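You operate a simulated robot arm through the tools that you are given. There is no shell and no other tool.

You run a simulated two-armed robot. Do the job below in one go: nothing can be reset, and whatever is moved stays where it is left.

## Task
Move the white box set into the purple sleeve in the holder.
Fine: out of its torn sleeve; clamp shut for each pull and push, and at the end; park the set in the grey stand between; torn sleeve on the blue mat. Set down upright: grey sleeve.

It is judged by the outcome, as a careful person would: the job done as asked, and still so three seconds after it is handed in. It fails if anything else is knocked over, pushed out of place, dropped, spilled or broken.

## Robot
Two 7-joint arms with fingered hands on one trunk that stands fixed in place. Base frame: the origin is at the foot of the trunk, x ahead of it, y to its left, z up. Readings come in cm, degrees, newtons and seconds.
The left shoulder is at [4.3, 15.2, 117.3], the right one opposite. With the tool pointing down near the work surface each hand reaches from about 40 to 80 cm from the base axis, measured 20 degrees to its own side. Payload 3.8 kg a hand.
The TCP of each hand is the grasp point between the finger pads, 3 cm short of the fingertips. In the tool frame z runs along the fingers and y along their closing line. The gripper opens to 10.4 cm; its body begins 3.5 cm behind the TCP. The gripper is a hand of 5 fingers: y runs from the thumb to the fingers, the wrist lies at [-1.5, -10.4, -17.8] in the tool frame.
Orientation is told as [roll, pitch, yaw] about the base's x, y, z axes, in that order, counted from this pose: with the fingers straight down and the wrist toward the robot, the tool's x, y and z point along [0, 1, 0], [1, 0, 0] and [0, 0, -1] of the base frame.

## Interface
- The arms move only by the tool send_rows. It takes "left_increments", "right_increments" or both (then of equal length, played together; a hand with none holds still); each is a list that holds one entry, the list of rows, each a list of 6 numbers: the shift along the tool's x, y, z in units of 50 mm (1.0 is 50 mm), then the turn, a rotation vector about the tool's x, y, z in units of 5 degrees (1.0 is 5 degrees). In form: [[[x, y, z, ax, ay, az], ...]]. A call has 1 to 20 rows; each row shifts and turns the commanded pose from where the row before left it, along the tool's axes as they then stand. A call with a number of a shift or a turn outside -1 to 1 is refused whole. A row lasts 0.2 s, in which the tool goes at most 5 cm and 8.6 degrees; a call with a longer step from one row to the next is refused whole. Where a pose cannot be reached the arm comes as near as it can. A force on the tool above 40 N (or 10 N above the force at the start of the call, whichever is more), or a blocked arm, ends the call early, and 0.2 s more pass. In this call time passes only in rows, and 0.2 s behind the last. It gives the time, the measured TCP pose, the force on the tool (base axes), the opening and the grip force at its end, in the units of the frame above (readings bear some noise), with the torque about the TCP (base axes, N m) and any sound that the robot's microphone picked up.
- Cameras (640 x 400 px; columns grow to the right, rows downward): "scene" is now at [13.22, 4.62, 136.64]; the picture's right is [0.50, -0.87, -0.06], its down [-0.19, -0.04, -0.98] and it looks along [0.85, 0.50, -0.18] (base axes); focal length 214 px, centre (320, 200). "left" rides on the left gripper at [-8, -7.8, -14.1] in its tool frame; the picture's right is [-0.78, -0.30, 0.56], its down [0.53, -0.78, 0.33] and it looks along [0.33, 0.56, 0.76] (tool axes); focal length 247 px, centre (320, 200). "right" rides on the right gripper at [8, -7.8, -14.1] in its tool frame; the picture's right is [-0.78, 0.30, -0.56], its down [-0.54, -0.78, 0.33] and it looks along [-0.33, 0.56, 0.76] (tool axes); focal length 247 px, centre (320, 200). There is no depth. A picture from a camera that has moved, and an enlarged one, comes with that camera's place and axes in the base frame and with its lens.
- camera(camera): a new picture of that camera. No time passes.
- slide_trunk(by): moves the trunk up (or, below 0, down) by that many cm; the arms and the scene camera ride with it, the base frame stays. It gives what a move gives, with no picture.
- set_fingers(index, middle, ring, little, thumb_bend, thumb_turn, hand): sets how far each is bent, from 0 (flat) to 1 (curled in); at 0.3 the hand is open as for a grip, at 0.7 the pads meet at the TCP. One left out holds its place. A second passes; each finger stops where it meets its share of the squeeze, and holds until it gets a number again. It is the only way to open and close the hand. It gives what a move gives, with no picture; readings hold the bend of each and the force on index, middle, ring, little, thumb and palm. thumb_turn goes from beside the hand (0) to across from the fingers (1), as for a grip.
- turn_head(pan, tilt): turns the head with the scene camera to pan (to the left, within 80 degrees either way) and tilt (down, from -29 to 69), counted from straight ahead of the robot (the tilt from the chest, where the trunk bows). It gives what a move gives.
- zoom(camera, box): a new picture of the part [left, top, right, bottom] of that camera's present view, enlarged. No time passes.
- sign_off(): hands the job in; it is judged then, once.

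Nothing tells you positions but the pictures and the camera data. Unless the task says otherwise, let go and move clear before handing in.

The tools are called after "Call:" as name(argument=value, ...) on one line, values as JSON. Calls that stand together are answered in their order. send_rows: Moves the arms, as the interface text tells. Its arguments: {"type":"object","properties":{"left_increments":{"type":"array"},"right_increments":{"type":"array"}},"required":[]} The other tools are called the same way: slide_trunk (by) moves the trunk up or down; set_fingers (index, middle, ring, little, thumb_bend, thumb_turn, hand) moves the fingers one by one; turn_head (pan, tilt) turns the head that bears the scene camera; camera (camera) takes a picture; zoom (camera, box) takes an enlarged picture of a part of a camera's view; sign_off () hands the job in.

At the start:

```text
time: 0.0
left_position: [41.01, 44.93, 143.72]
left_tcp_rot: [0.1, 0.0, 0.1]
left_ft_force: [0.0, -0.4, -0.4]
left_wrist_torque: [0.01, 0.0, 0.03]
left_finger_gap: 10.38
left_gripper_force: 0.1
left_shape: jaw
left_bend: [0.3, 0.3, 0.3, 0.3, 0.3, 0.98]
left_finger forces: [0.0, 0.0, 0.0, 0.1, 0.0, 0.0]
right_position: [43.03, 1.35, 144.7]
right_tcp_rot: [0.1, 0.1, 0.0]
right_ft_force: [1.0, 0.9, -0.7]
right_wrist_torque: [0.0, 0.01, -0.03]
right_finger_gap: 10.36
right_gripper_force: 0.1
right_shape: jaw
right_bend: [0.3, 0.3, 0.3, 0.3, 0.3, 0.98]
right_finger forces: [0.0, 0.1, 0.0, 0.1, 0.0, 0.0]
trunk travel left (down, up): [-25.0, 20.6]
head pan, tilt (commanded): [30.1, 5.0]
```

scene: 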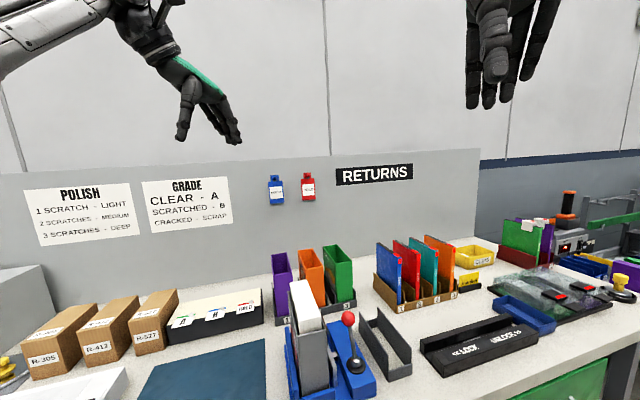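
right: 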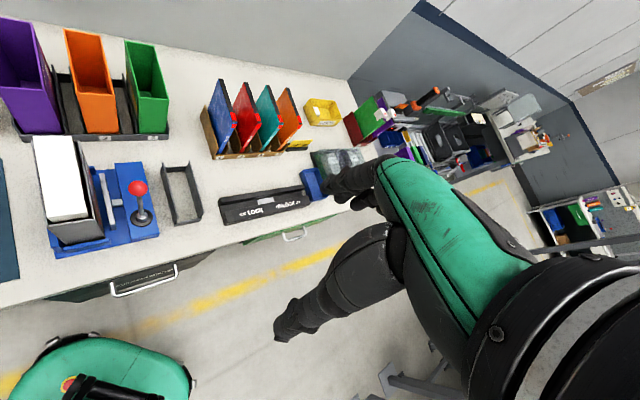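
left: 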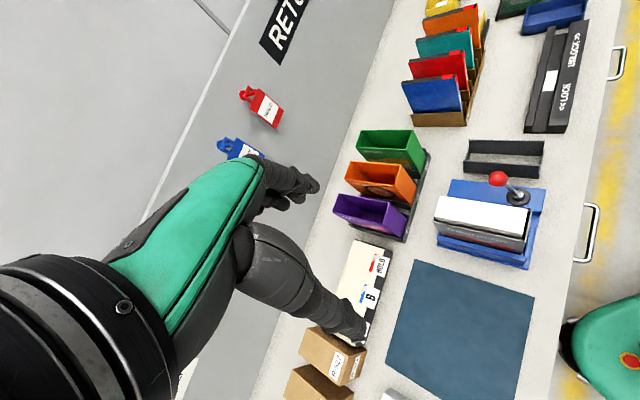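

I see a bench with a white box set in a dark/grey sleeve in a blue clamp with a red-knobbed lever, a grey stand beside it, a holder with purple, orange and green sleeves behind, and a blue mat. I'll look more closely before moving anything.

Call:
turn_head(pan=30, tilt=35)

Call:
camera(camera="scene")

Call:
zoom(camera="right", box=[0, 0, 320, 300])

Call:
zoom(camera="left", box=[320, 100, 600, 300])

```text
time: 0.9
left_position: [41.1, 44.89, 143.69]
left_tcp_rot: [0.0, 0.1, 0.1]
left_ft_force: [0.0, 0.3, -0.1]
left_wrist_torque: [0.01, 0.01, 0.0]
left_finger_gap: 10.37
left_gripper_force: 0.2
left_shape: jaw
left_bend: [0.3, 0.3, 0.3, 0.3, 0.3, 0.98]
left_finger forces: [0.0, 0.1, 0.0, 0.1, 0.0, 0.0]
right_position: [43.02, 1.36, 144.52]
right_tcp_rot: [0.1, 0.0, 0.0]
right_ft_force: [-0.3, -0.1, 0.2]
right_wrist_torque: [0.03, 0.02, -0.02]
right_finger_gap: 10.38
right_gripper_force: 0.1
right_shape: jaw
right_bend: [0.3, 0.3, 0.3, 0.3, 0.3, 0.98]
right_finger forces: [0.0, 0.1, 0.1, 0.0, 0.0, 0.0]
trunk travel left (down, up): [-25.0, 20.6]
head pan, tilt (commanded): [30.0, 35.0]
```

```text
taken
camera scene: at [12.36, 4.42, 131.89], right [0.5, -0.87, -0.06], down [-0.59, -0.29, -0.76], along [0.64, 0.41, -0.65], focal length 214 px, centre (320, 200)
```

scene: 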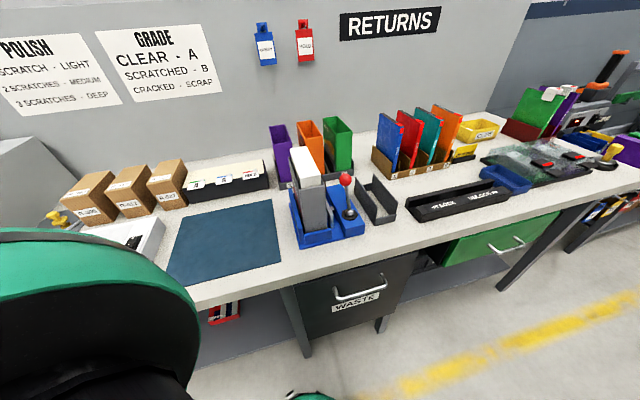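

```text
1.33 times, centred on (160, 150) of right
camera zoom: at [35.03, 9.28, 158.79], right [0.3, -0.78, 0.56], down [-0.78, -0.54, -0.33], along [0.56, -0.33, -0.76], focal length 329 px, centre (533, 267)
```

zoom: 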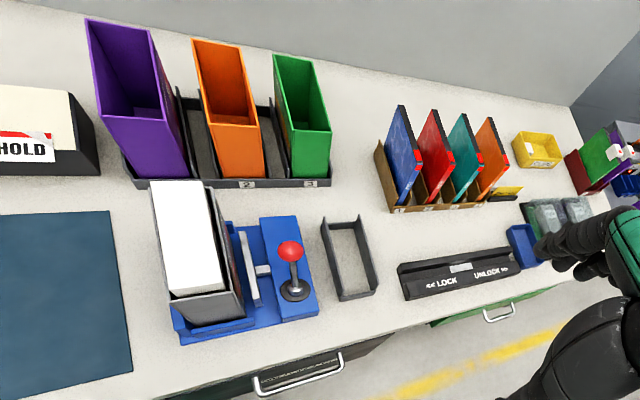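

```text
2.00 times, centred on (460, 200) of left
camera zoom: at [33.33, 36.93, 157.88], right [-0.3, -0.78, -0.56], down [-0.78, 0.53, -0.33], along [0.56, 0.33, -0.76], focal length 494 px, centre (40, 200)
```

zoom: 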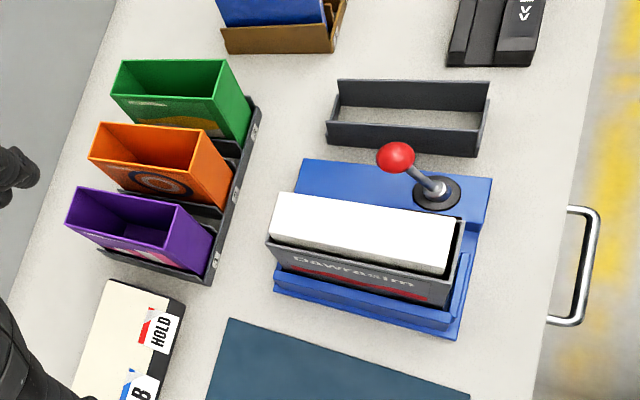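

The picture suggests the red knob is near [54, 23, 100.6] and the bench is at about z 90. I'll zoom in for details of the clamp, the holder and the stand.

Call:
zoom(camera="scene", box=[260, 100, 420, 260])

Call:
zoom(camera="scene", box=[160, 140, 320, 300])

Call:
zoom(camera="scene", box=[360, 90, 520, 230])

Call:
zoom(camera="scene", box=[480, 40, 640, 200])

Call:
zoom(camera="right", box=[20, 110, 220, 260])

Call:
zoom(camera="right", box=[0, 10, 200, 160])

Call:
zoom(camera="left", box=[420, 130, 560, 280])

Call:
zoom(camera="left", box=[310, 110, 470, 260])

```text
2.50 times, centred on (340, 180) of scene
camera zoom: at [12.36, 4.42, 131.89], right [0.5, -0.87, -0.06], down [-0.59, -0.29, -0.76], along [0.64, 0.41, -0.65], focal length 536 px, centre (270, 250)
```

zoom: 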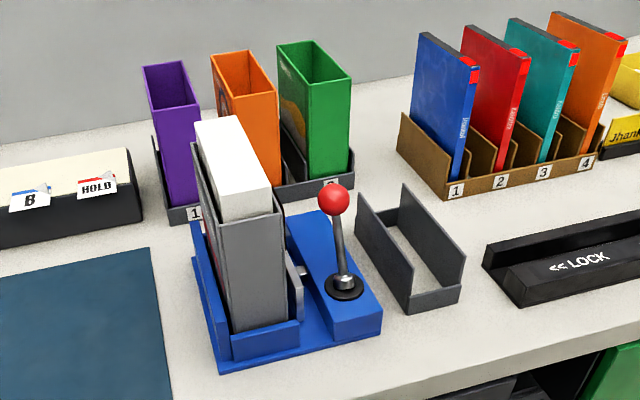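

```text
2.50 times, centred on (240, 220) of scene
camera zoom: at [12.36, 4.42, 131.89], right [0.5, -0.87, -0.06], down [-0.59, -0.29, -0.76], along [0.64, 0.41, -0.65], focal length 536 px, centre (520, 150)
```

zoom: 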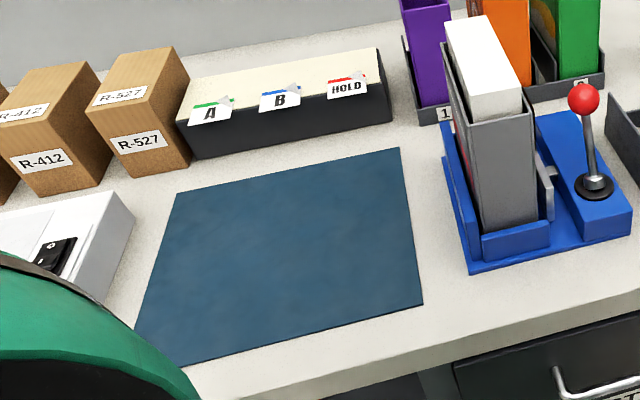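

```text
2.86 times, centred on (440, 160) of scene
camera zoom: at [12.36, 4.42, 131.89], right [0.5, -0.87, -0.06], down [-0.59, -0.29, -0.76], along [0.64, 0.41, -0.65], focal length 613 px, centre (-23, 314)
```

zoom: 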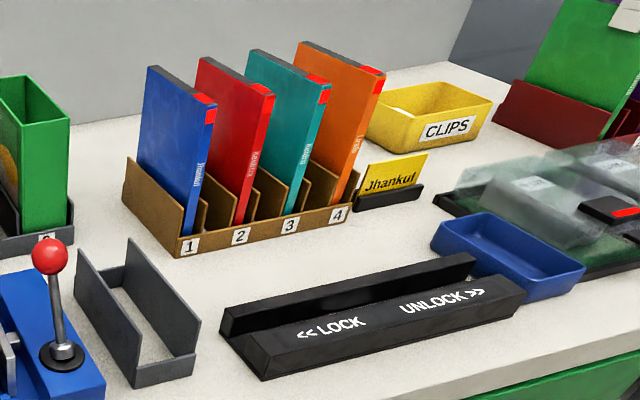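

```text
2.50 times, centred on (560, 120) of scene
camera zoom: at [12.36, 4.42, 131.89], right [0.5, -0.87, -0.06], down [-0.59, -0.29, -0.76], along [0.64, 0.41, -0.65], focal length 536 px, centre (-280, 400)
```

zoom: 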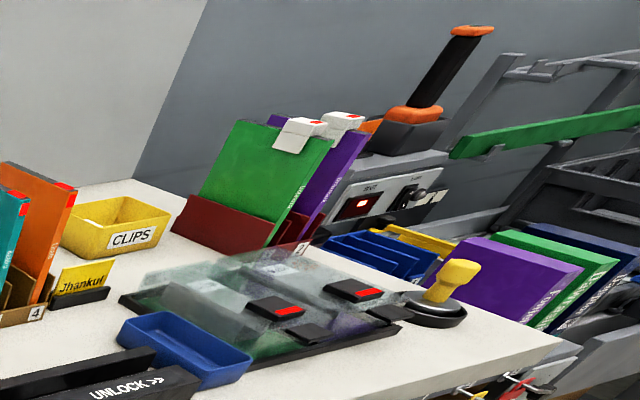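

```text
2.67 times, centred on (120, 185) of right
camera zoom: at [35.03, 9.28, 158.79], right [0.3, -0.78, 0.56], down [-0.78, -0.54, -0.33], along [0.56, -0.33, -0.76], focal length 659 px, centre (853, 240)
```

zoom: 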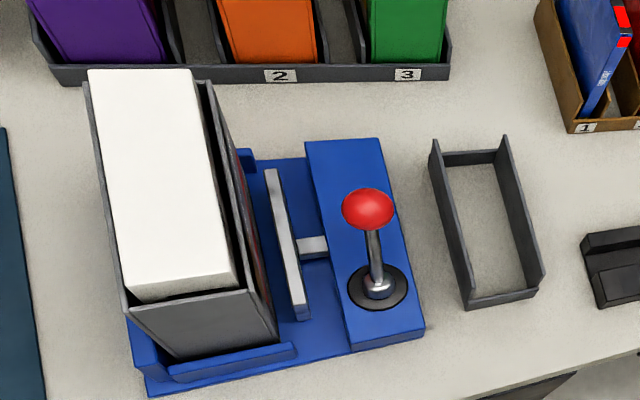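

```text
2.67 times, centred on (100, 85) of right
camera zoom: at [35.03, 9.28, 158.79], right [0.3, -0.78, 0.56], down [-0.78, -0.54, -0.33], along [0.56, -0.33, -0.76], focal length 659 px, centre (907, 507)
```

zoom: 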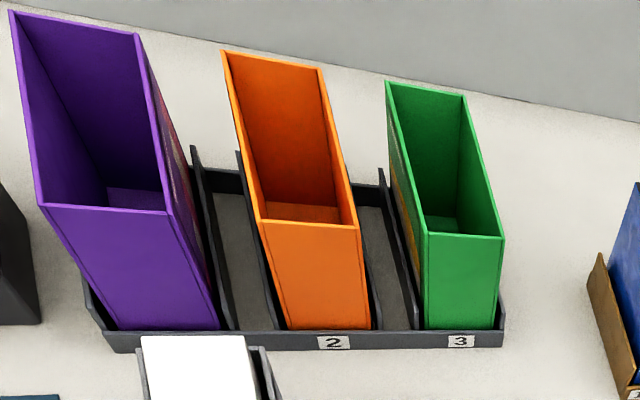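

```text
2.67 times, centred on (490, 205) of left
camera zoom: at [33.33, 36.93, 157.88], right [-0.3, -0.78, -0.56], down [-0.78, 0.53, -0.33], along [0.56, 0.33, -0.76], focal length 659 px, centre (-133, 187)
```

zoom: 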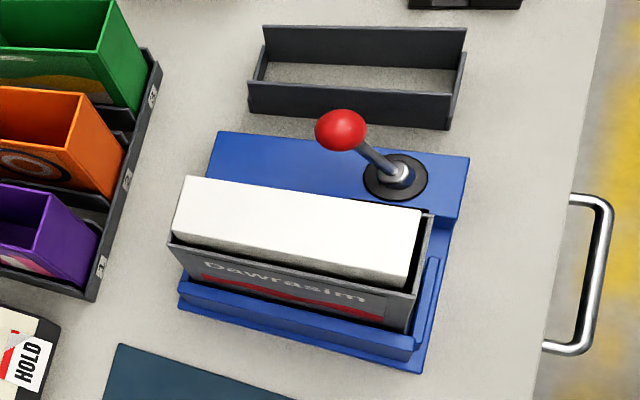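

```text
2.67 times, centred on (390, 185) of left
camera zoom: at [33.33, 36.93, 157.88], right [-0.3, -0.78, -0.56], down [-0.78, 0.53, -0.33], along [0.56, 0.33, -0.76], focal length 659 px, centre (133, 240)
```

zoom: 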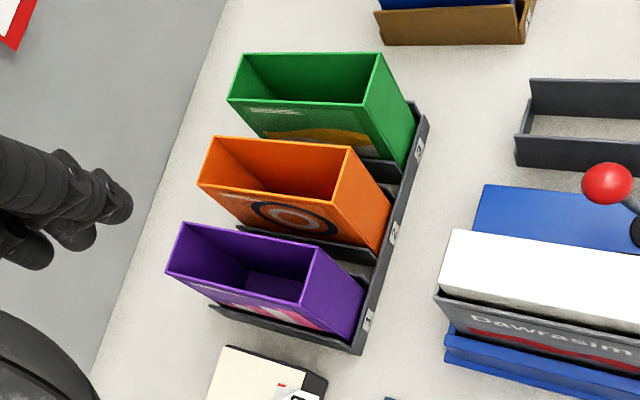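

The bench is turned about 45° to the base. The clamp jaw stands off the grey sleeve, so the clamp is open, and its lever leans away from the front edge. I'll take high-magnification views to fix heights and how far the white set sticks out.

Call:
zoom(camera="right", box=[30, 120, 110, 180])

Call:
zoom(camera="right", box=[40, 180, 160, 260])

Call:
zoom(camera="left", box=[430, 160, 550, 280])

Call:
zoom(camera="scene", box=[280, 140, 370, 250])

Call:
zoom(camera="scene", box=[265, 110, 365, 190])

```text
6.67 times, centred on (70, 150) of right
camera zoom: at [35.03, 9.28, 158.79], right [0.3, -0.78, 0.56], down [-0.78, -0.54, -0.33], along [0.56, -0.33, -0.76], focal length 1646 px, centre (1987, 533)
```

zoom: 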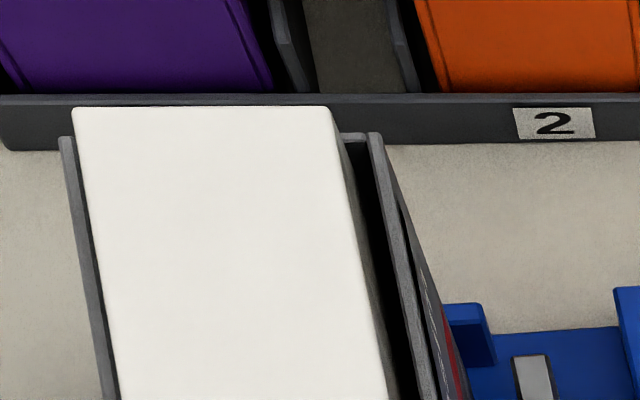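

```text
5.00 times, centred on (100, 220) of right
camera zoom: at [35.03, 9.28, 158.79], right [0.3, -0.78, 0.56], down [-0.78, -0.54, -0.33], along [0.56, -0.33, -0.76], focal length 1235 px, centre (1420, 100)
```

zoom: 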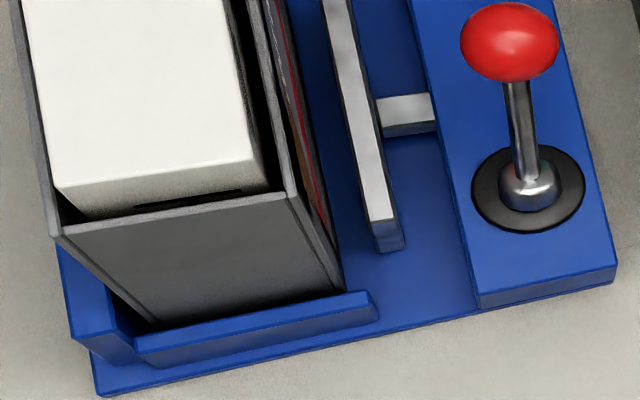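

```text
3.33 times, centred on (490, 220) of left
camera zoom: at [33.33, 36.93, 157.88], right [-0.3, -0.78, -0.56], down [-0.78, 0.53, -0.33], along [0.56, 0.33, -0.76], focal length 823 px, centre (-247, 133)
```

zoom: 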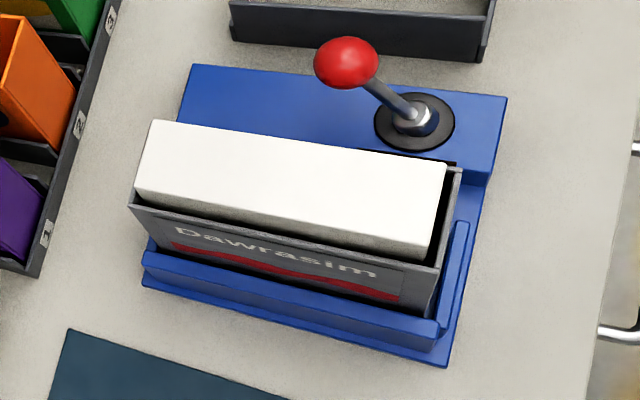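

```text
3.64 times, centred on (325, 195) of scene
camera zoom: at [12.36, 4.42, 131.89], right [0.5, -0.87, -0.06], down [-0.59, -0.29, -0.76], along [0.64, 0.41, -0.65], focal length 780 px, centre (302, 218)
```

zoom: 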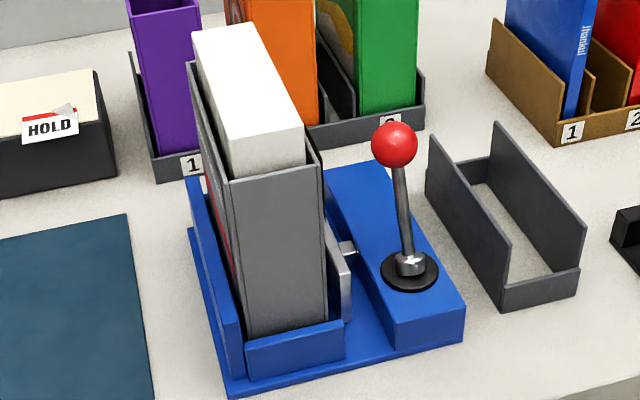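

```text
5.00 times, centred on (315, 150) of scene
camera zoom: at [12.36, 4.42, 131.89], right [0.5, -0.87, -0.06], down [-0.59, -0.29, -0.76], along [0.64, 0.41, -0.65], focal length 1072 px, centre (345, 450)
```

zoom: 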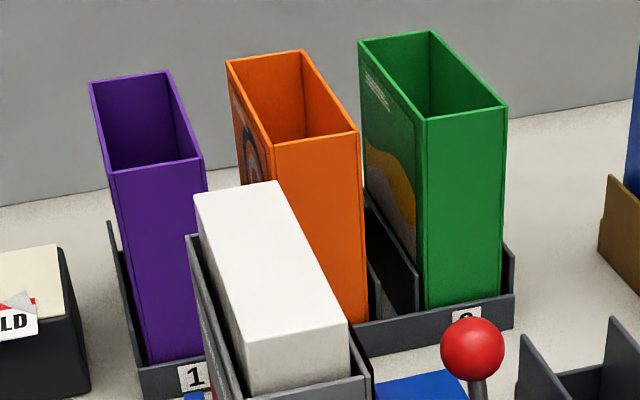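

The bench runs at 45°: the grey sleeve top is about z 104.6, the white set top about z 107, and the lever knob is near [54, 23, 100.6], leaning away from the front edge. I'll turn both hands to suit: right yaw +45 to straddle the knob along its swing, left yaw −45 to grip across the box width.

Call:
send_rows(left_increments=[[[0, 0, 0, 0, 0, 1], [0, 0, 0, 0, 0, 1], [0, 0, 0, 0, 0, 1], [0, 0, 0, 0, 0, 1], [0, 0, 0, 0, 0, 1], [0, 0, 0, 0, 0, 1], [0, 0, 0, 0, 0, 1], [0, 0, 0, 0, 0, 1], [0, 0, 0, 0, 0, 1]]], right_increments=[[[0, 0, 0, 0, 0, -1], [0, 0, 0, 0, 0, -1], [0, 0, 0, 0, 0, -1], [0, 0, 0, 0, 0, -1], [0, 0, 0, 0, 0, -1], [0, 0, 0, 0, 0, -1], [0, 0, 0, 0, 0, -1], [0, 0, 0, 0, 0, -1], [0, 0, 0, 0, 0, -1]]])

Call:
camera(camera="scene")

Call:
camera(camera="right")

Call:
camera(camera="left")

```text
time: 3.0
left_position: [41.24, 44.64, 143.51]
left_tcp_rot: [-0.4, 0.5, -44.3]
left_ft_force: [0.0, -0.4, 0.1]
left_wrist_torque: [0.02, 0.0, -0.01]
left_finger_gap: 10.38
left_gripper_force: 0.1
left_shape: jaw
left_bend: [0.3, 0.3, 0.3, 0.3, 0.3, 0.98]
left_finger forces: [0.1, 0.0, 0.0, 0.0, 0.1, 0.1]
left hand out of reach, approached as far as the arm can: row 9
right_position: [43.08, 1.34, 144.51]
right_tcp_rot: [0.1, -0.2, 45.1]
right_ft_force: [-0.8, 0.4, 0.2]
right_wrist_torque: [0.0, -0.02, 0.03]
right_finger_gap: 10.34
right_gripper_force: 0.1
right_shape: jaw
right_bend: [0.3, 0.3, 0.3, 0.3, 0.3, 0.98]
right_finger forces: [0.0, 0.0, 0.0, 0.0, 0.1, 0.1]
trunk travel left (down, up): [-25.0, 20.6]
head pan, tilt (commanded): [30.0, 35.0]
```

```text
taken
camera scene: at [12.42, 4.33, 131.88], right [0.5, -0.87, -0.06], down [-0.59, -0.29, -0.76], along [0.64, 0.41, -0.65], focal length 214 px, centre (320, 200)
```

scene: 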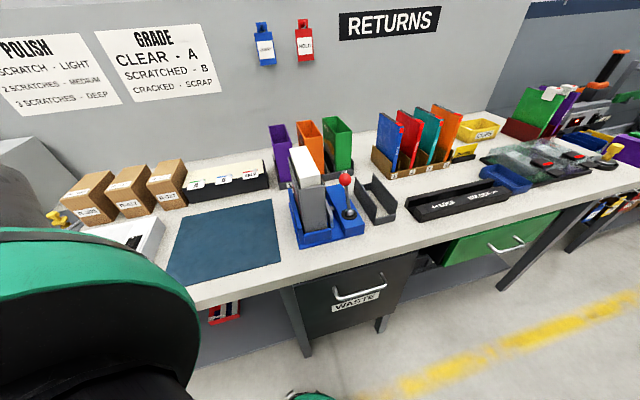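

```text
taken
camera right: at [31.77, 1.34, 158.74], right [0.76, -0.34, 0.56], down [-0.17, -0.93, -0.33], along [0.63, 0.16, -0.76], focal length 247 px, centre (320, 200)
```

right: 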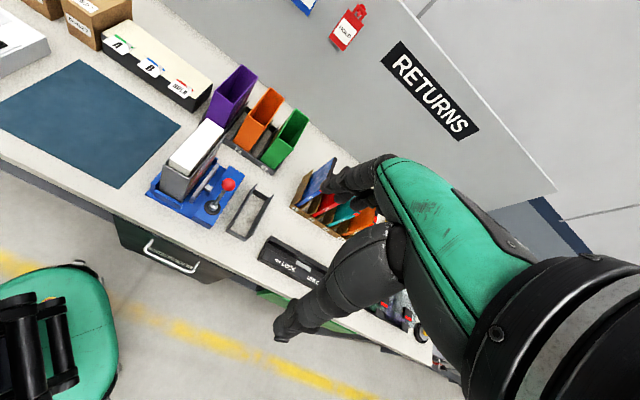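

```text
taken
camera left: at [30.23, 44.33, 157.74], right [-0.76, -0.35, -0.55], down [-0.19, 0.93, -0.33], along [0.62, -0.15, -0.77], focal length 247 px, centre (320, 200)
```

left: 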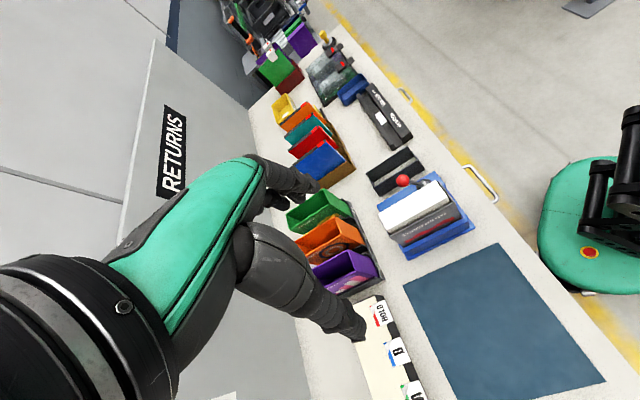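

Both hands turned; the left is close to a limit at that spot. Now the right hand goes above the red knob, staying high.

Call:
send_rows(right_increments=[[[0.19, 0.594, 0.75, 0, 0, 0], [0.19, 0.594, 0.75, 0, 0, 0], [0.19, 0.594, 0.75, 0, 0, 0], [0.19, 0.594, 0.75, 0, 0, 0], [0.19, 0.594, 0.75, 0, 0, 0], [0.19, 0.594, 0.75, 0, 0, 0], [0.19, 0.594, 0.75, 0, 0, 0], [0.19, 0.594, 0.75, 0, 0, 0]]])

Call:
camera(camera="scene")

Call:
camera(camera="right")

Call:
camera(camera="left")

```text
time: 4.8
left_position: [41.3, 44.9, 143.4]
left_tcp_rot: [-0.5, 0.3, -44.1]
left_ft_force: [0.0, 0.2, -0.3]
left_wrist_torque: [0.01, -0.02, 0.0]
left_finger_gap: 10.38
left_gripper_force: 0.1
left_shape: jaw
left_bend: [0.3, 0.3, 0.3, 0.3, 0.3, 0.98]
left_finger forces: [0.1, 0.1, 0.0, 0.0, 0.0, 0.0]
right_position: [54.6, 23.64, 114.1]
right_tcp_rot: [0.1, 0.0, 45.0]
right_ft_force: [0.2, -0.4, 0.8]
right_wrist_torque: [-0.02, -0.01, 0.0]
right_finger_gap: 10.37
right_gripper_force: 0.0
right_shape: jaw
right_bend: [0.3, 0.3, 0.3, 0.3, 0.3, 0.98]
right_finger forces: [0.1, 0.1, 0.1, 0.1, 0.1, 0.1]
trunk travel left (down, up): [-25.0, 20.6]
head pan, tilt (commanded): [30.0, 35.0]
```

```text
taken
camera scene: at [12.43, 4.58, 131.86], right [0.5, -0.87, -0.06], down [-0.59, -0.29, -0.76], along [0.64, 0.41, -0.65], focal length 214 px, centre (320, 200)
```

scene: 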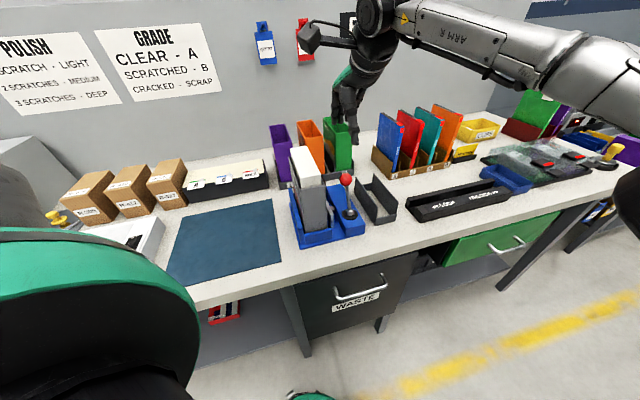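

```text
taken
camera right: at [43.3, 23.61, 128.42], right [0.76, -0.34, 0.56], down [-0.17, -0.93, -0.33], along [0.63, 0.16, -0.76], focal length 247 px, centre (320, 200)
```

right: 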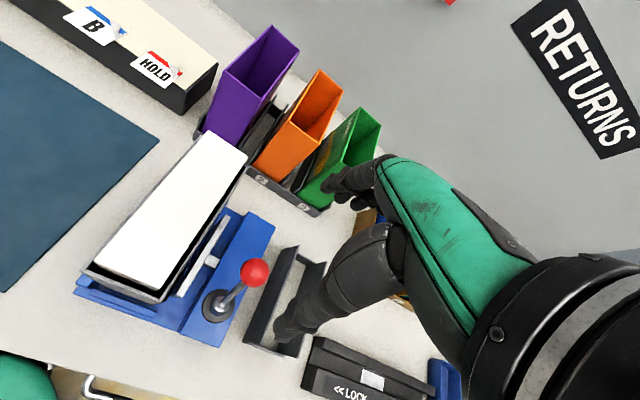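

```text
taken
camera left: at [30.25, 44.64, 157.64], right [-0.76, -0.35, -0.55], down [-0.19, 0.92, -0.33], along [0.62, -0.15, -0.77], focal length 247 px, centre (320, 200)
```

left: 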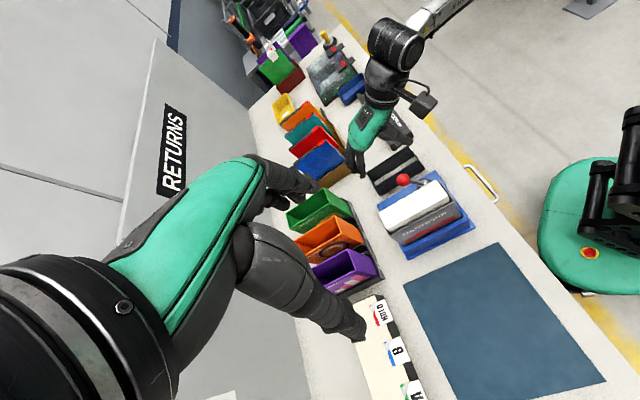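

The right hand is above and just behind the knob. I'll lower it in two stages, shifted slightly away from the box, so that the knob sits between thumb and fingers.

Call:
send_rows(right_increments=[[[-0.06, 0, 0.5, 0, 0, 0], [-0.06, 0, 0.5, 0, 0, 0], [-0.04, 0, 0.5, 0, 0, 0]]])

Call:
zoom(camera="scene", box=[260, 80, 420, 260])

Call:
camera(camera="right")

Call:
zoom(camera="left", box=[340, 80, 500, 260])

```text
time: 5.5
left_position: [41.18, 44.81, 143.52]
left_tcp_rot: [-0.4, 0.4, -44.1]
left_ft_force: [-0.1, -0.4, -0.3]
left_wrist_torque: [0.01, 0.02, 0.01]
left_finger_gap: 10.34
left_gripper_force: 0.0
left_shape: jaw
left_bend: [0.3, 0.3, 0.3, 0.3, 0.3, 0.98]
left_finger forces: [0.0, 0.1, 0.1, 0.0, 0.0, 0.1]
right_position: [55.1, 23.09, 107.21]
right_tcp_rot: [0.1, -0.1, 45.1]
right_ft_force: [0.2, -0.1, -0.3]
right_wrist_torque: [-0.02, -0.01, 0.01]
right_finger_gap: 10.38
right_gripper_force: 0.0
right_shape: jaw
right_bend: [0.3, 0.3, 0.3, 0.3, 0.3, 0.98]
right_finger forces: [0.0, 0.0, 0.1, 0.1, 0.1, 0.0]
trunk travel left (down, up): [-25.0, 20.6]
head pan, tilt (commanded): [30.0, 35.0]
```

```text
2.22 times, centred on (340, 170) of scene
camera zoom: at [12.39, 4.41, 131.88], right [0.5, -0.87, -0.06], down [-0.59, -0.29, -0.76], along [0.64, 0.41, -0.65], focal length 477 px, centre (276, 267)
```

zoom: 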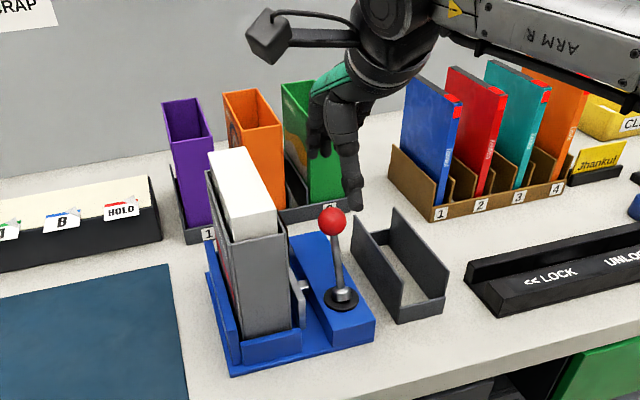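

```text
taken
camera right: at [43.66, 23.05, 121.26], right [0.76, -0.34, 0.56], down [-0.17, -0.93, -0.33], along [0.63, 0.16, -0.76], focal length 247 px, centre (320, 200)
```

right: 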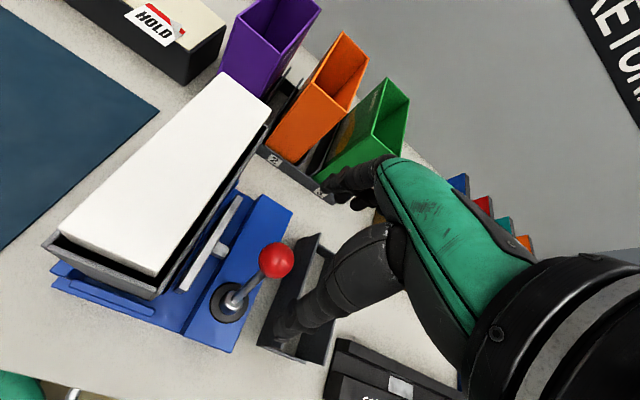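

```text
2.22 times, centred on (420, 170) of left
camera zoom: at [30.2, 44.43, 157.72], right [-0.76, -0.35, -0.55], down [-0.19, 0.92, -0.33], along [0.62, -0.15, -0.77], focal length 549 px, centre (98, 267)
```

zoom: 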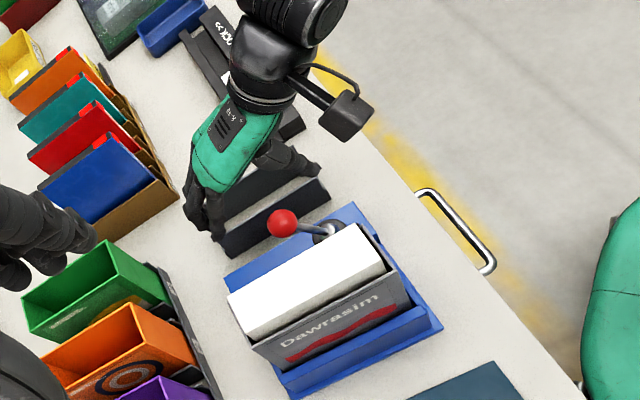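

The knob lies between thumb and fingers in the right hand's view. I'll lower the last 6.5 cm around it.

Call:
send_rows(right_increments=[[[0, 0, 0.4, 0, 0, 0], [0, 0, 0.4, 0, 0, 0], [0, 0, 0.4, 0, 0, 0]]])

Call:
zoom(camera="scene", box=[270, 100, 410, 250])

Call:
camera(camera="right")

Call:
zoom(camera="left", box=[360, 120, 480, 260])

```text
time: 6.3
left_position: [41.1, 44.72, 143.36]
left_tcp_rot: [-0.4, 0.2, -44.0]
left_ft_force: [-0.2, 0.7, -0.6]
left_wrist_torque: [-0.04, 0.01, 0.0]
left_finger_gap: 10.35
left_gripper_force: 0.1
left_shape: jaw
left_bend: [0.3, 0.3, 0.3, 0.3, 0.3, 0.98]
left_finger forces: [0.0, 0.0, 0.0, 0.0, 0.0, 0.1]
right_position: [54.86, 23.03, 101.04]
right_tcp_rot: [0.0, -0.1, 45.0]
right_ft_force: [0.4, 0.0, -0.1]
right_wrist_torque: [-0.01, -0.01, -0.02]
right_finger_gap: 10.36
right_gripper_force: 0.1
right_shape: jaw
right_bend: [0.3, 0.3, 0.3, 0.3, 0.3, 0.98]
right_finger forces: [0.1, 0.0, 0.1, 0.0, 0.0, 0.0]
trunk travel left (down, up): [-25.0, 20.6]
head pan, tilt (commanded): [30.0, 35.0]
```

```text
2.67 times, centred on (340, 175) of scene
camera zoom: at [12.38, 4.41, 131.88], right [0.5, -0.87, -0.06], down [-0.59, -0.29, -0.76], along [0.64, 0.41, -0.65], focal length 572 px, centre (267, 267)
```

zoom: 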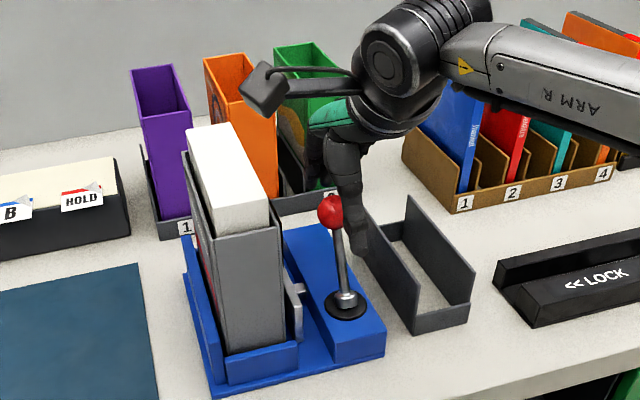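

```text
taken
camera right: at [43.57, 23.06, 115.29], right [0.76, -0.34, 0.56], down [-0.17, -0.93, -0.33], along [0.63, 0.16, -0.76], focal length 247 px, centre (320, 200)
```

right: 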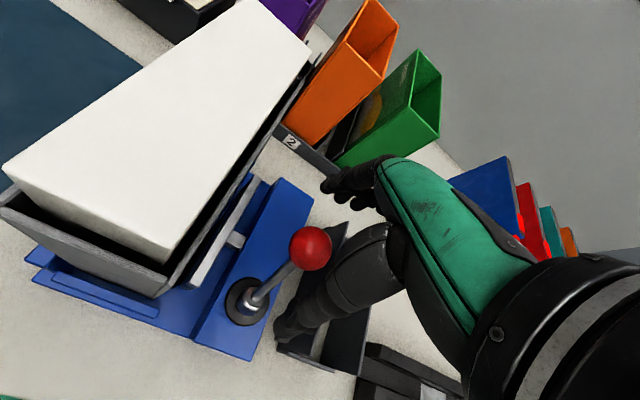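

```text
2.86 times, centred on (420, 190) of left
camera zoom: at [30.18, 44.44, 157.72], right [-0.76, -0.35, -0.55], down [-0.19, 0.92, -0.33], along [0.62, -0.15, -0.77], focal length 706 px, centre (34, 229)
```

zoom: 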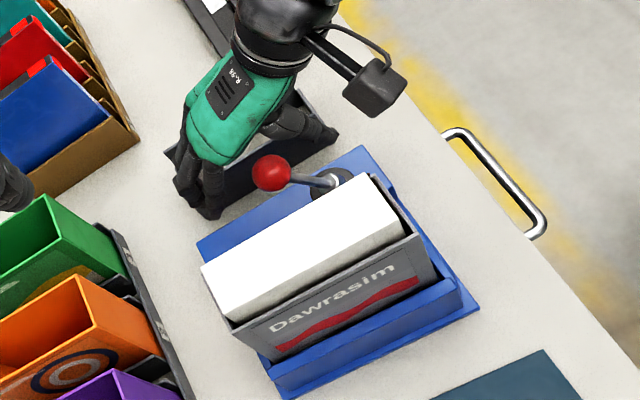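

The hand straddles the knob, but the knob sits near the edge of the fingers. I'll shift 0.8 cm toward it, then close the fingers loosely around it to form a cage.

Call:
send_rows(right_increments=[[[0.16, 0, 0, 0, 0, 0]]])

Call:
set_fingers(hand="right", index=0.5, middle=0.5, ring=0.5, little=0.5, thumb_bend=0.45)

Call:
camera(camera="right")

Call:
zoom(camera="left", box=[360, 120, 480, 260])

Call:
zoom(camera="scene", box=[300, 130, 400, 230])

```text
time: 6.8
left_position: [41.14, 44.78, 143.48]
left_tcp_rot: [-0.3, 0.4, -44.0]
left_ft_force: [-0.7, 0.7, 0.8]
left_wrist_torque: [-0.02, 0.03, -0.03]
left_finger_gap: 10.38
left_gripper_force: 0.0
left_shape: jaw
left_bend: [0.3, 0.3, 0.3, 0.3, 0.3, 0.98]
left_finger forces: [0.0, 0.0, 0.1, 0.0, 0.0, 0.1]
right_position: [54.35, 23.61, 101.09]
right_tcp_rot: [0.0, 0.0, 45.0]
right_ft_force: [0.6, 1.0, -0.2]
right_wrist_torque: [0.02, 0.01, 0.01]
right_finger_gap: 10.39
right_gripper_force: 0.0
right_shape: jaw
right_bend: [0.3, 0.3, 0.3, 0.3, 0.3, 0.98]
right_finger forces: [0.0, 0.0, 0.0, 0.0, 0.0, 0.1]
trunk travel left (down, up): [-25.0, 20.6]
head pan, tilt (commanded): [30.0, 35.0]
```

```text
time: 7.8
left_position: [41.17, 44.69, 143.41]
left_tcp_rot: [-0.5, 0.3, -44.0]
left_ft_force: [0.2, 0.3, 0.1]
left_wrist_torque: [-0.03, 0.0, 0.04]
left_finger_gap: 10.37
left_gripper_force: 0.0
left_shape: jaw
left_bend: [0.3, 0.3, 0.3, 0.3, 0.3, 0.98]
left_finger forces: [0.1, 0.0, 0.1, 0.0, 0.0, 0.0]
right_position: [54.33, 23.53, 101.14]
right_tcp_rot: [0.1, 0.1, 45.0]
right_ft_force: [-0.1, 0.3, 0.4]
right_wrist_torque: [-0.03, 0.02, 0.03]
right_finger_gap: 5.91
right_gripper_force: 0.0
right_shape: fingers
right_bend: [0.5, 0.5, 0.5, 0.5, 0.45, 0.98]
right_finger forces: [0.0, 0.0, 0.1, 0.1, 0.1, 0.0]
trunk travel left (down, up): [-25.0, 20.6]
head pan, tilt (commanded): [30.0, 35.0]
```

```text
taken
camera right: at [43.0, 23.64, 115.3], right [0.76, -0.34, 0.56], down [-0.17, -0.93, -0.33], along [0.63, 0.16, -0.76], focal length 247 px, centre (320, 200)
```

right: 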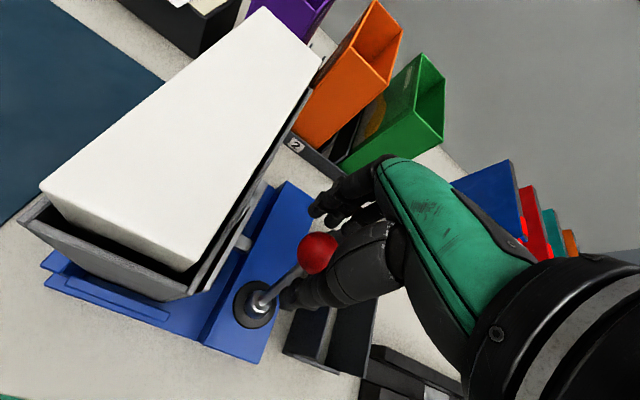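

```text
2.86 times, centred on (420, 190) of left
camera zoom: at [30.17, 44.46, 157.72], right [-0.76, -0.35, -0.55], down [-0.19, 0.92, -0.33], along [0.62, -0.15, -0.77], focal length 706 px, centre (34, 229)
```

zoom: 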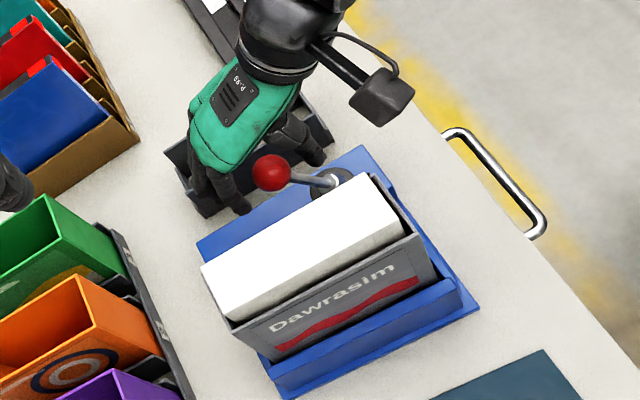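

```text
4.00 times, centred on (350, 180) of scene
camera zoom: at [12.37, 4.42, 131.88], right [0.5, -0.87, -0.06], down [-0.59, -0.29, -0.76], along [0.64, 0.41, -0.65], focal length 858 px, centre (200, 280)
```

zoom: 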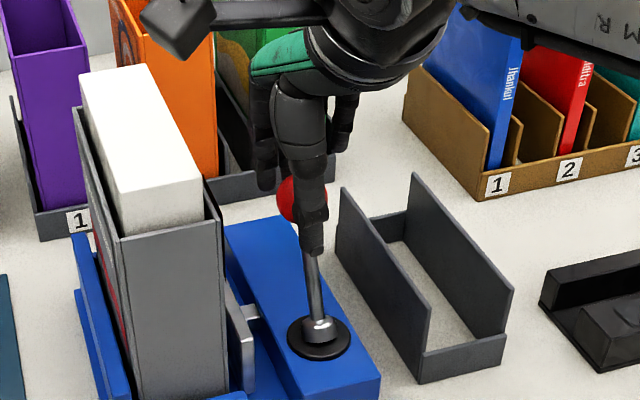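

The knob is caged between the thumb and index finger. I'll nudge a little further onto it and start drawing the lever toward the front edge.

Call:
send_rows(right_increments=[[[0.12, 0, 0, 0, 0, 0], [0, -0.2, 0, 0, 0, 0], [0, -0.2, 0, 0, 0, 0], [0, -0.2, 0, 0, 0, 0], [0, -0.2, 0, 0, 0, 0]]])

Call:
camera(camera="right")

Call:
zoom(camera="left", box=[360, 120, 480, 260])

Call:
zoom(camera="scene", box=[300, 130, 400, 230])

```text
time: 8.9
left_position: [41.19, 44.82, 143.46]
left_tcp_rot: [-0.3, 0.3, -44.1]
left_ft_force: [-0.7, -0.4, 0.6]
left_wrist_torque: [-0.01, 0.0, -0.02]
left_finger_gap: 10.34
left_gripper_force: 0.1
left_shape: jaw
left_bend: [0.3, 0.3, 0.3, 0.3, 0.3, 0.98]
left_finger forces: [0.1, 0.0, 0.0, 0.0, 0.0, 0.0]
right_position: [51.06, 21.16, 101.17]
right_tcp_rot: [0.0, 0.0, 45.0]
right_ft_force: [0.1, 0.4, -0.6]
right_wrist_torque: [0.01, -0.03, 0.0]
right_finger_gap: 5.92
right_gripper_force: 0.6
right_shape: fingers
right_bend: [0.5, 0.49, 0.5, 0.5, 0.45, 0.98]
right_finger forces: [0.0, 1.0, 0.1, 0.0, 0.1, 0.0]
trunk travel left (down, up): [-25.0, 20.6]
head pan, tilt (commanded): [30.0, 35.0]
```

```text
taken
camera right: at [39.64, 21.2, 115.39], right [0.76, -0.34, 0.56], down [-0.17, -0.93, -0.33], along [0.63, 0.16, -0.76], focal length 247 px, centre (320, 200)
```

right: 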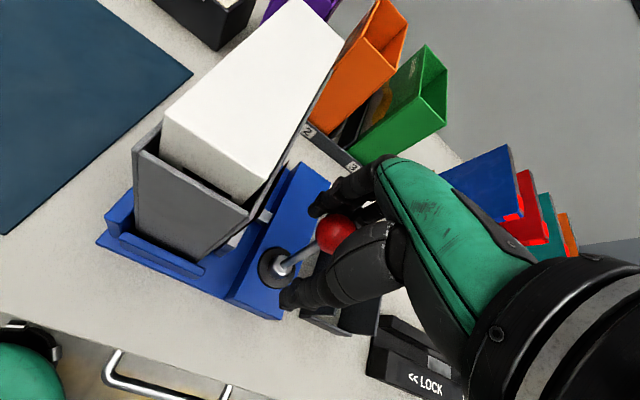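

```text
2.86 times, centred on (420, 190) of left
camera zoom: at [30.14, 44.38, 157.75], right [-0.76, -0.35, -0.55], down [-0.19, 0.92, -0.33], along [0.62, -0.15, -0.77], focal length 706 px, centre (34, 229)
```

zoom: 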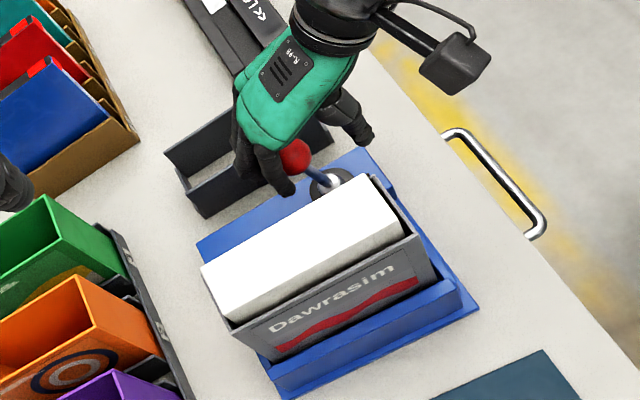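

```text
4.00 times, centred on (350, 180) of scene
camera zoom: at [12.34, 4.36, 131.89], right [0.5, -0.87, -0.06], down [-0.59, -0.29, -0.76], along [0.64, 0.41, -0.65], focal length 858 px, centre (200, 280)
```

zoom: 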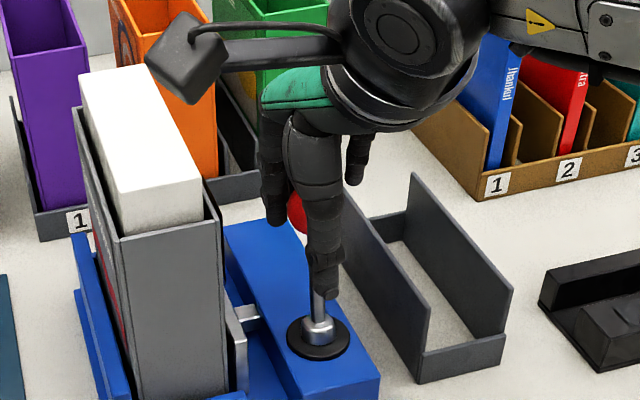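

The lever is following the fingers with little force. I'll keep drawing it toward the front.

Call:
send_rows(right_increments=[[[0, -0.2, 0, 0, 0, 0], [0, -0.2, 0, 0, 0, 0], [0, -0.2, 0, 0, 0, 0], [0, -0.2, 0, 0, 0, 0]]])

Call:
camera(camera="right")

Call:
zoom(camera="left", box=[360, 120, 480, 260])

Call:
zoom(camera="scene", box=[300, 130, 400, 230])

```text
time: 9.9
left_position: [41.14, 44.63, 143.5]
left_tcp_rot: [-0.5, 0.3, -44.1]
left_ft_force: [-0.1, -0.5, -0.1]
left_wrist_torque: [-0.01, -0.02, 0.0]
left_finger_gap: 10.37
left_gripper_force: 0.1
left_shape: jaw
left_bend: [0.3, 0.3, 0.3, 0.3, 0.3, 0.98]
left_finger forces: [0.0, 0.1, 0.1, 0.1, 0.1, 0.1]
right_position: [48.37, 18.41, 100.93]
right_tcp_rot: [0.1, 0.0, 45.1]
right_ft_force: [-0.6, 1.0, -0.3]
right_wrist_torque: [0.02, 0.02, -0.01]
right_finger_gap: 5.9
right_gripper_force: 0.3
right_shape: fingers
right_bend: [0.5, 0.49, 0.5, 0.5, 0.45, 0.98]
right_finger forces: [0.0, 0.7, 0.0, 0.0, 0.0, 0.0]
trunk travel left (down, up): [-25.0, 20.6]
head pan, tilt (commanded): [30.0, 35.0]
```

```text
taken
camera right: at [37.02, 18.36, 115.2], right [0.76, -0.34, 0.56], down [-0.17, -0.93, -0.33], along [0.63, 0.16, -0.76], focal length 247 px, centre (320, 200)
```

right: 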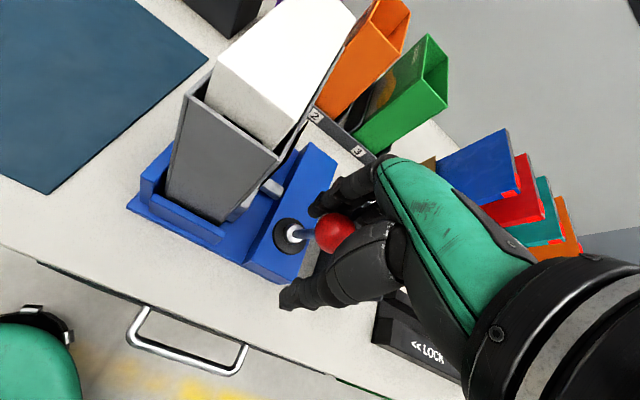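

```text
2.86 times, centred on (420, 190) of left
camera zoom: at [30.17, 44.42, 157.73], right [-0.76, -0.35, -0.55], down [-0.19, 0.92, -0.33], along [0.62, -0.15, -0.77], focal length 706 px, centre (34, 229)
```

zoom: 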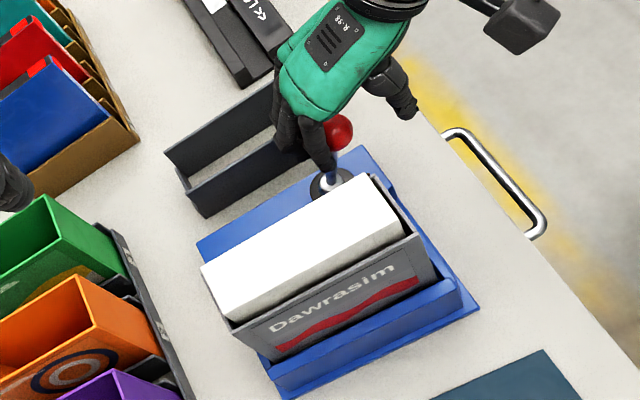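

```text
4.00 times, centred on (350, 180) of scene
camera zoom: at [12.37, 4.4, 131.88], right [0.5, -0.87, -0.06], down [-0.59, -0.29, -0.76], along [0.64, 0.41, -0.65], focal length 858 px, centre (200, 280)
```

zoom: 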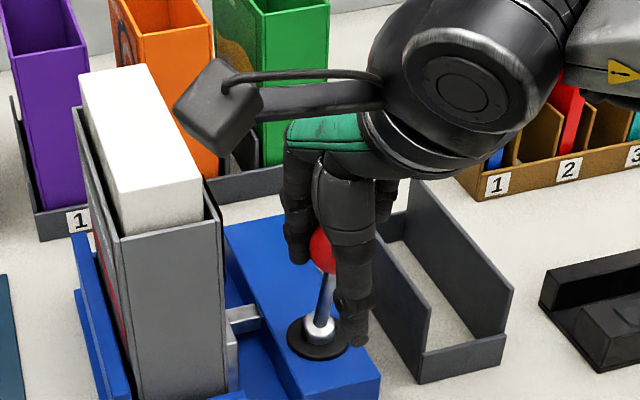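

The jaw plate is closing on the sleeve as the lever comes forward. I'll continue until it meets its stop.

Call:
send_rows(right_increments=[[[0, -0.2, 0, 0, 0, 0], [0, -0.2, 0, 0, 0, 0], [0, -0.2, 0.02, 0, 0, 0], [0, -0.2, 0.04, 0, 0, 0]]])

Call:
camera(camera="right")

Call:
zoom(camera="left", box=[360, 120, 480, 260])

Call:
zoom(camera="scene", box=[300, 130, 400, 230])

```text
time: 10.9
left_position: [41.5, 45.23, 143.29]
left_tcp_rot: [-0.6, 0.4, -44.0]
left_ft_force: [0.3, -0.6, -0.9]
left_wrist_torque: [0.0, 0.04, 0.0]
left_finger_gap: 10.36
left_gripper_force: 0.1
left_shape: jaw
left_bend: [0.3, 0.3, 0.3, 0.3, 0.3, 0.98]
left_finger forces: [0.1, 0.0, 0.0, 0.0, 0.0, 0.0]
right_position: [45.95, 16.06, 100.67]
right_tcp_rot: [0.0, -0.2, 45.2]
right_ft_force: [14.7, 14.6, 3.6]
right_wrist_torque: [0.41, -0.41, 0.22]
right_finger_gap: 6.6
right_gripper_force: 8.7
right_shape: fingers
right_bend: [0.45, 0.4, 0.45, 0.5, 0.45, 0.98]
right_finger forces: [5.0, 9.1, 4.2, 0.1, 0.0, 0.0]
trunk travel left (down, up): [-25.0, 20.6]
head pan, tilt (commanded): [30.0, 35.0]
```

```text
taken
camera right: at [34.58, 16.06, 114.97], right [0.76, -0.34, 0.56], down [-0.17, -0.93, -0.33], along [0.63, 0.16, -0.76], focal length 247 px, centre (320, 200)
```

right: 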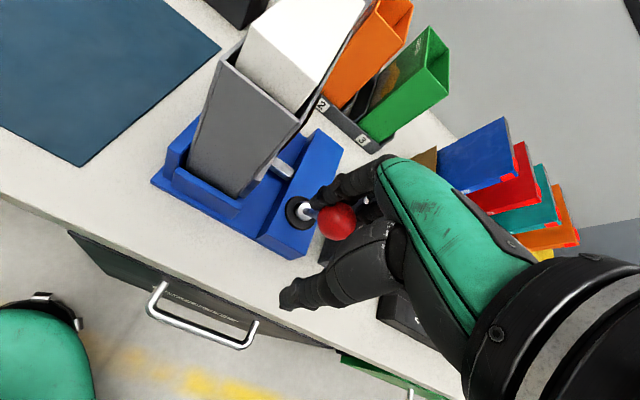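

```text
2.86 times, centred on (420, 190) of left
camera zoom: at [30.49, 44.87, 157.55], right [-0.76, -0.35, -0.55], down [-0.19, 0.92, -0.33], along [0.62, -0.15, -0.77], focal length 706 px, centre (34, 229)
```

zoom: 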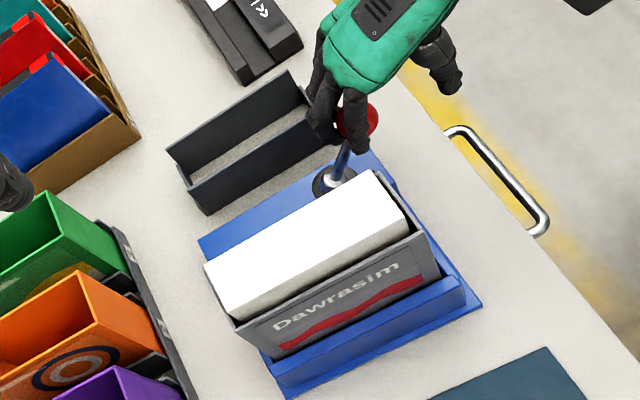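

```text
4.00 times, centred on (350, 180) of scene
camera zoom: at [12.66, 4.76, 131.85], right [0.5, -0.87, -0.06], down [-0.59, -0.29, -0.76], along [0.64, 0.41, -0.65], focal length 858 px, centre (200, 280)
```

zoom: 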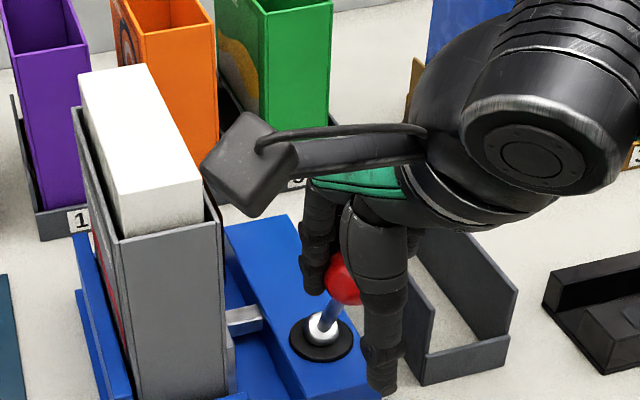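

The force has risen to about 20 N, the lever leans to the front and the jaw touches the sleeve. I'll give one small extra pull to make sure it is fully home.

Call:
send_rows(right_increments=[[[0, -0.1, 0.02, 0, 0, 0], [0, -0.08, 0, 0, 0, 0]]])

Call:
zoom(camera="right", box=[150, 60, 390, 280])

```text
time: 11.6
left_position: [41.59, 45.28, 143.16]
left_tcp_rot: [-0.8, 0.1, -44.0]
left_ft_force: [0.4, 0.1, 0.0]
left_wrist_torque: [-0.04, 0.04, -0.01]
left_finger_gap: 10.36
left_gripper_force: 0.0
left_shape: jaw
left_bend: [0.3, 0.3, 0.3, 0.3, 0.3, 0.98]
left_finger forces: [0.0, 0.0, 0.1, 0.0, 0.1, 0.0]
right_position: [45.31, 15.4, 100.59]
right_tcp_rot: [0.0, 0.0, 45.1]
right_ft_force: [19.6, 22.6, 7.5]
right_wrist_torque: [0.62, -0.76, 0.38]
right_finger_gap: 6.93
right_gripper_force: 14.7
right_shape: fingers
right_bend: [0.42, 0.35, 0.43, 0.5, 0.45, 0.98]
right_finger forces: [8.5, 14.6, 7.1, 0.0, 0.0, 0.1]
trunk travel left (down, up): [-25.0, 20.6]
head pan, tilt (commanded): [30.0, 35.0]
```

```text
1.82 times, centred on (270, 170) of right
camera zoom: at [33.99, 15.45, 114.79], right [0.76, -0.34, 0.56], down [-0.17, -0.93, -0.33], along [0.63, 0.16, -0.76], focal length 449 px, centre (411, 254)
```

zoom: 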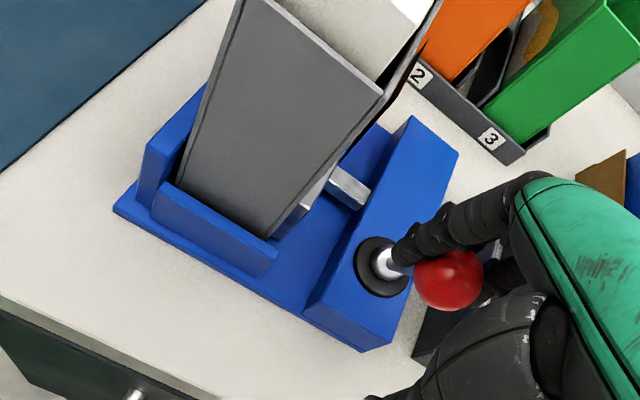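

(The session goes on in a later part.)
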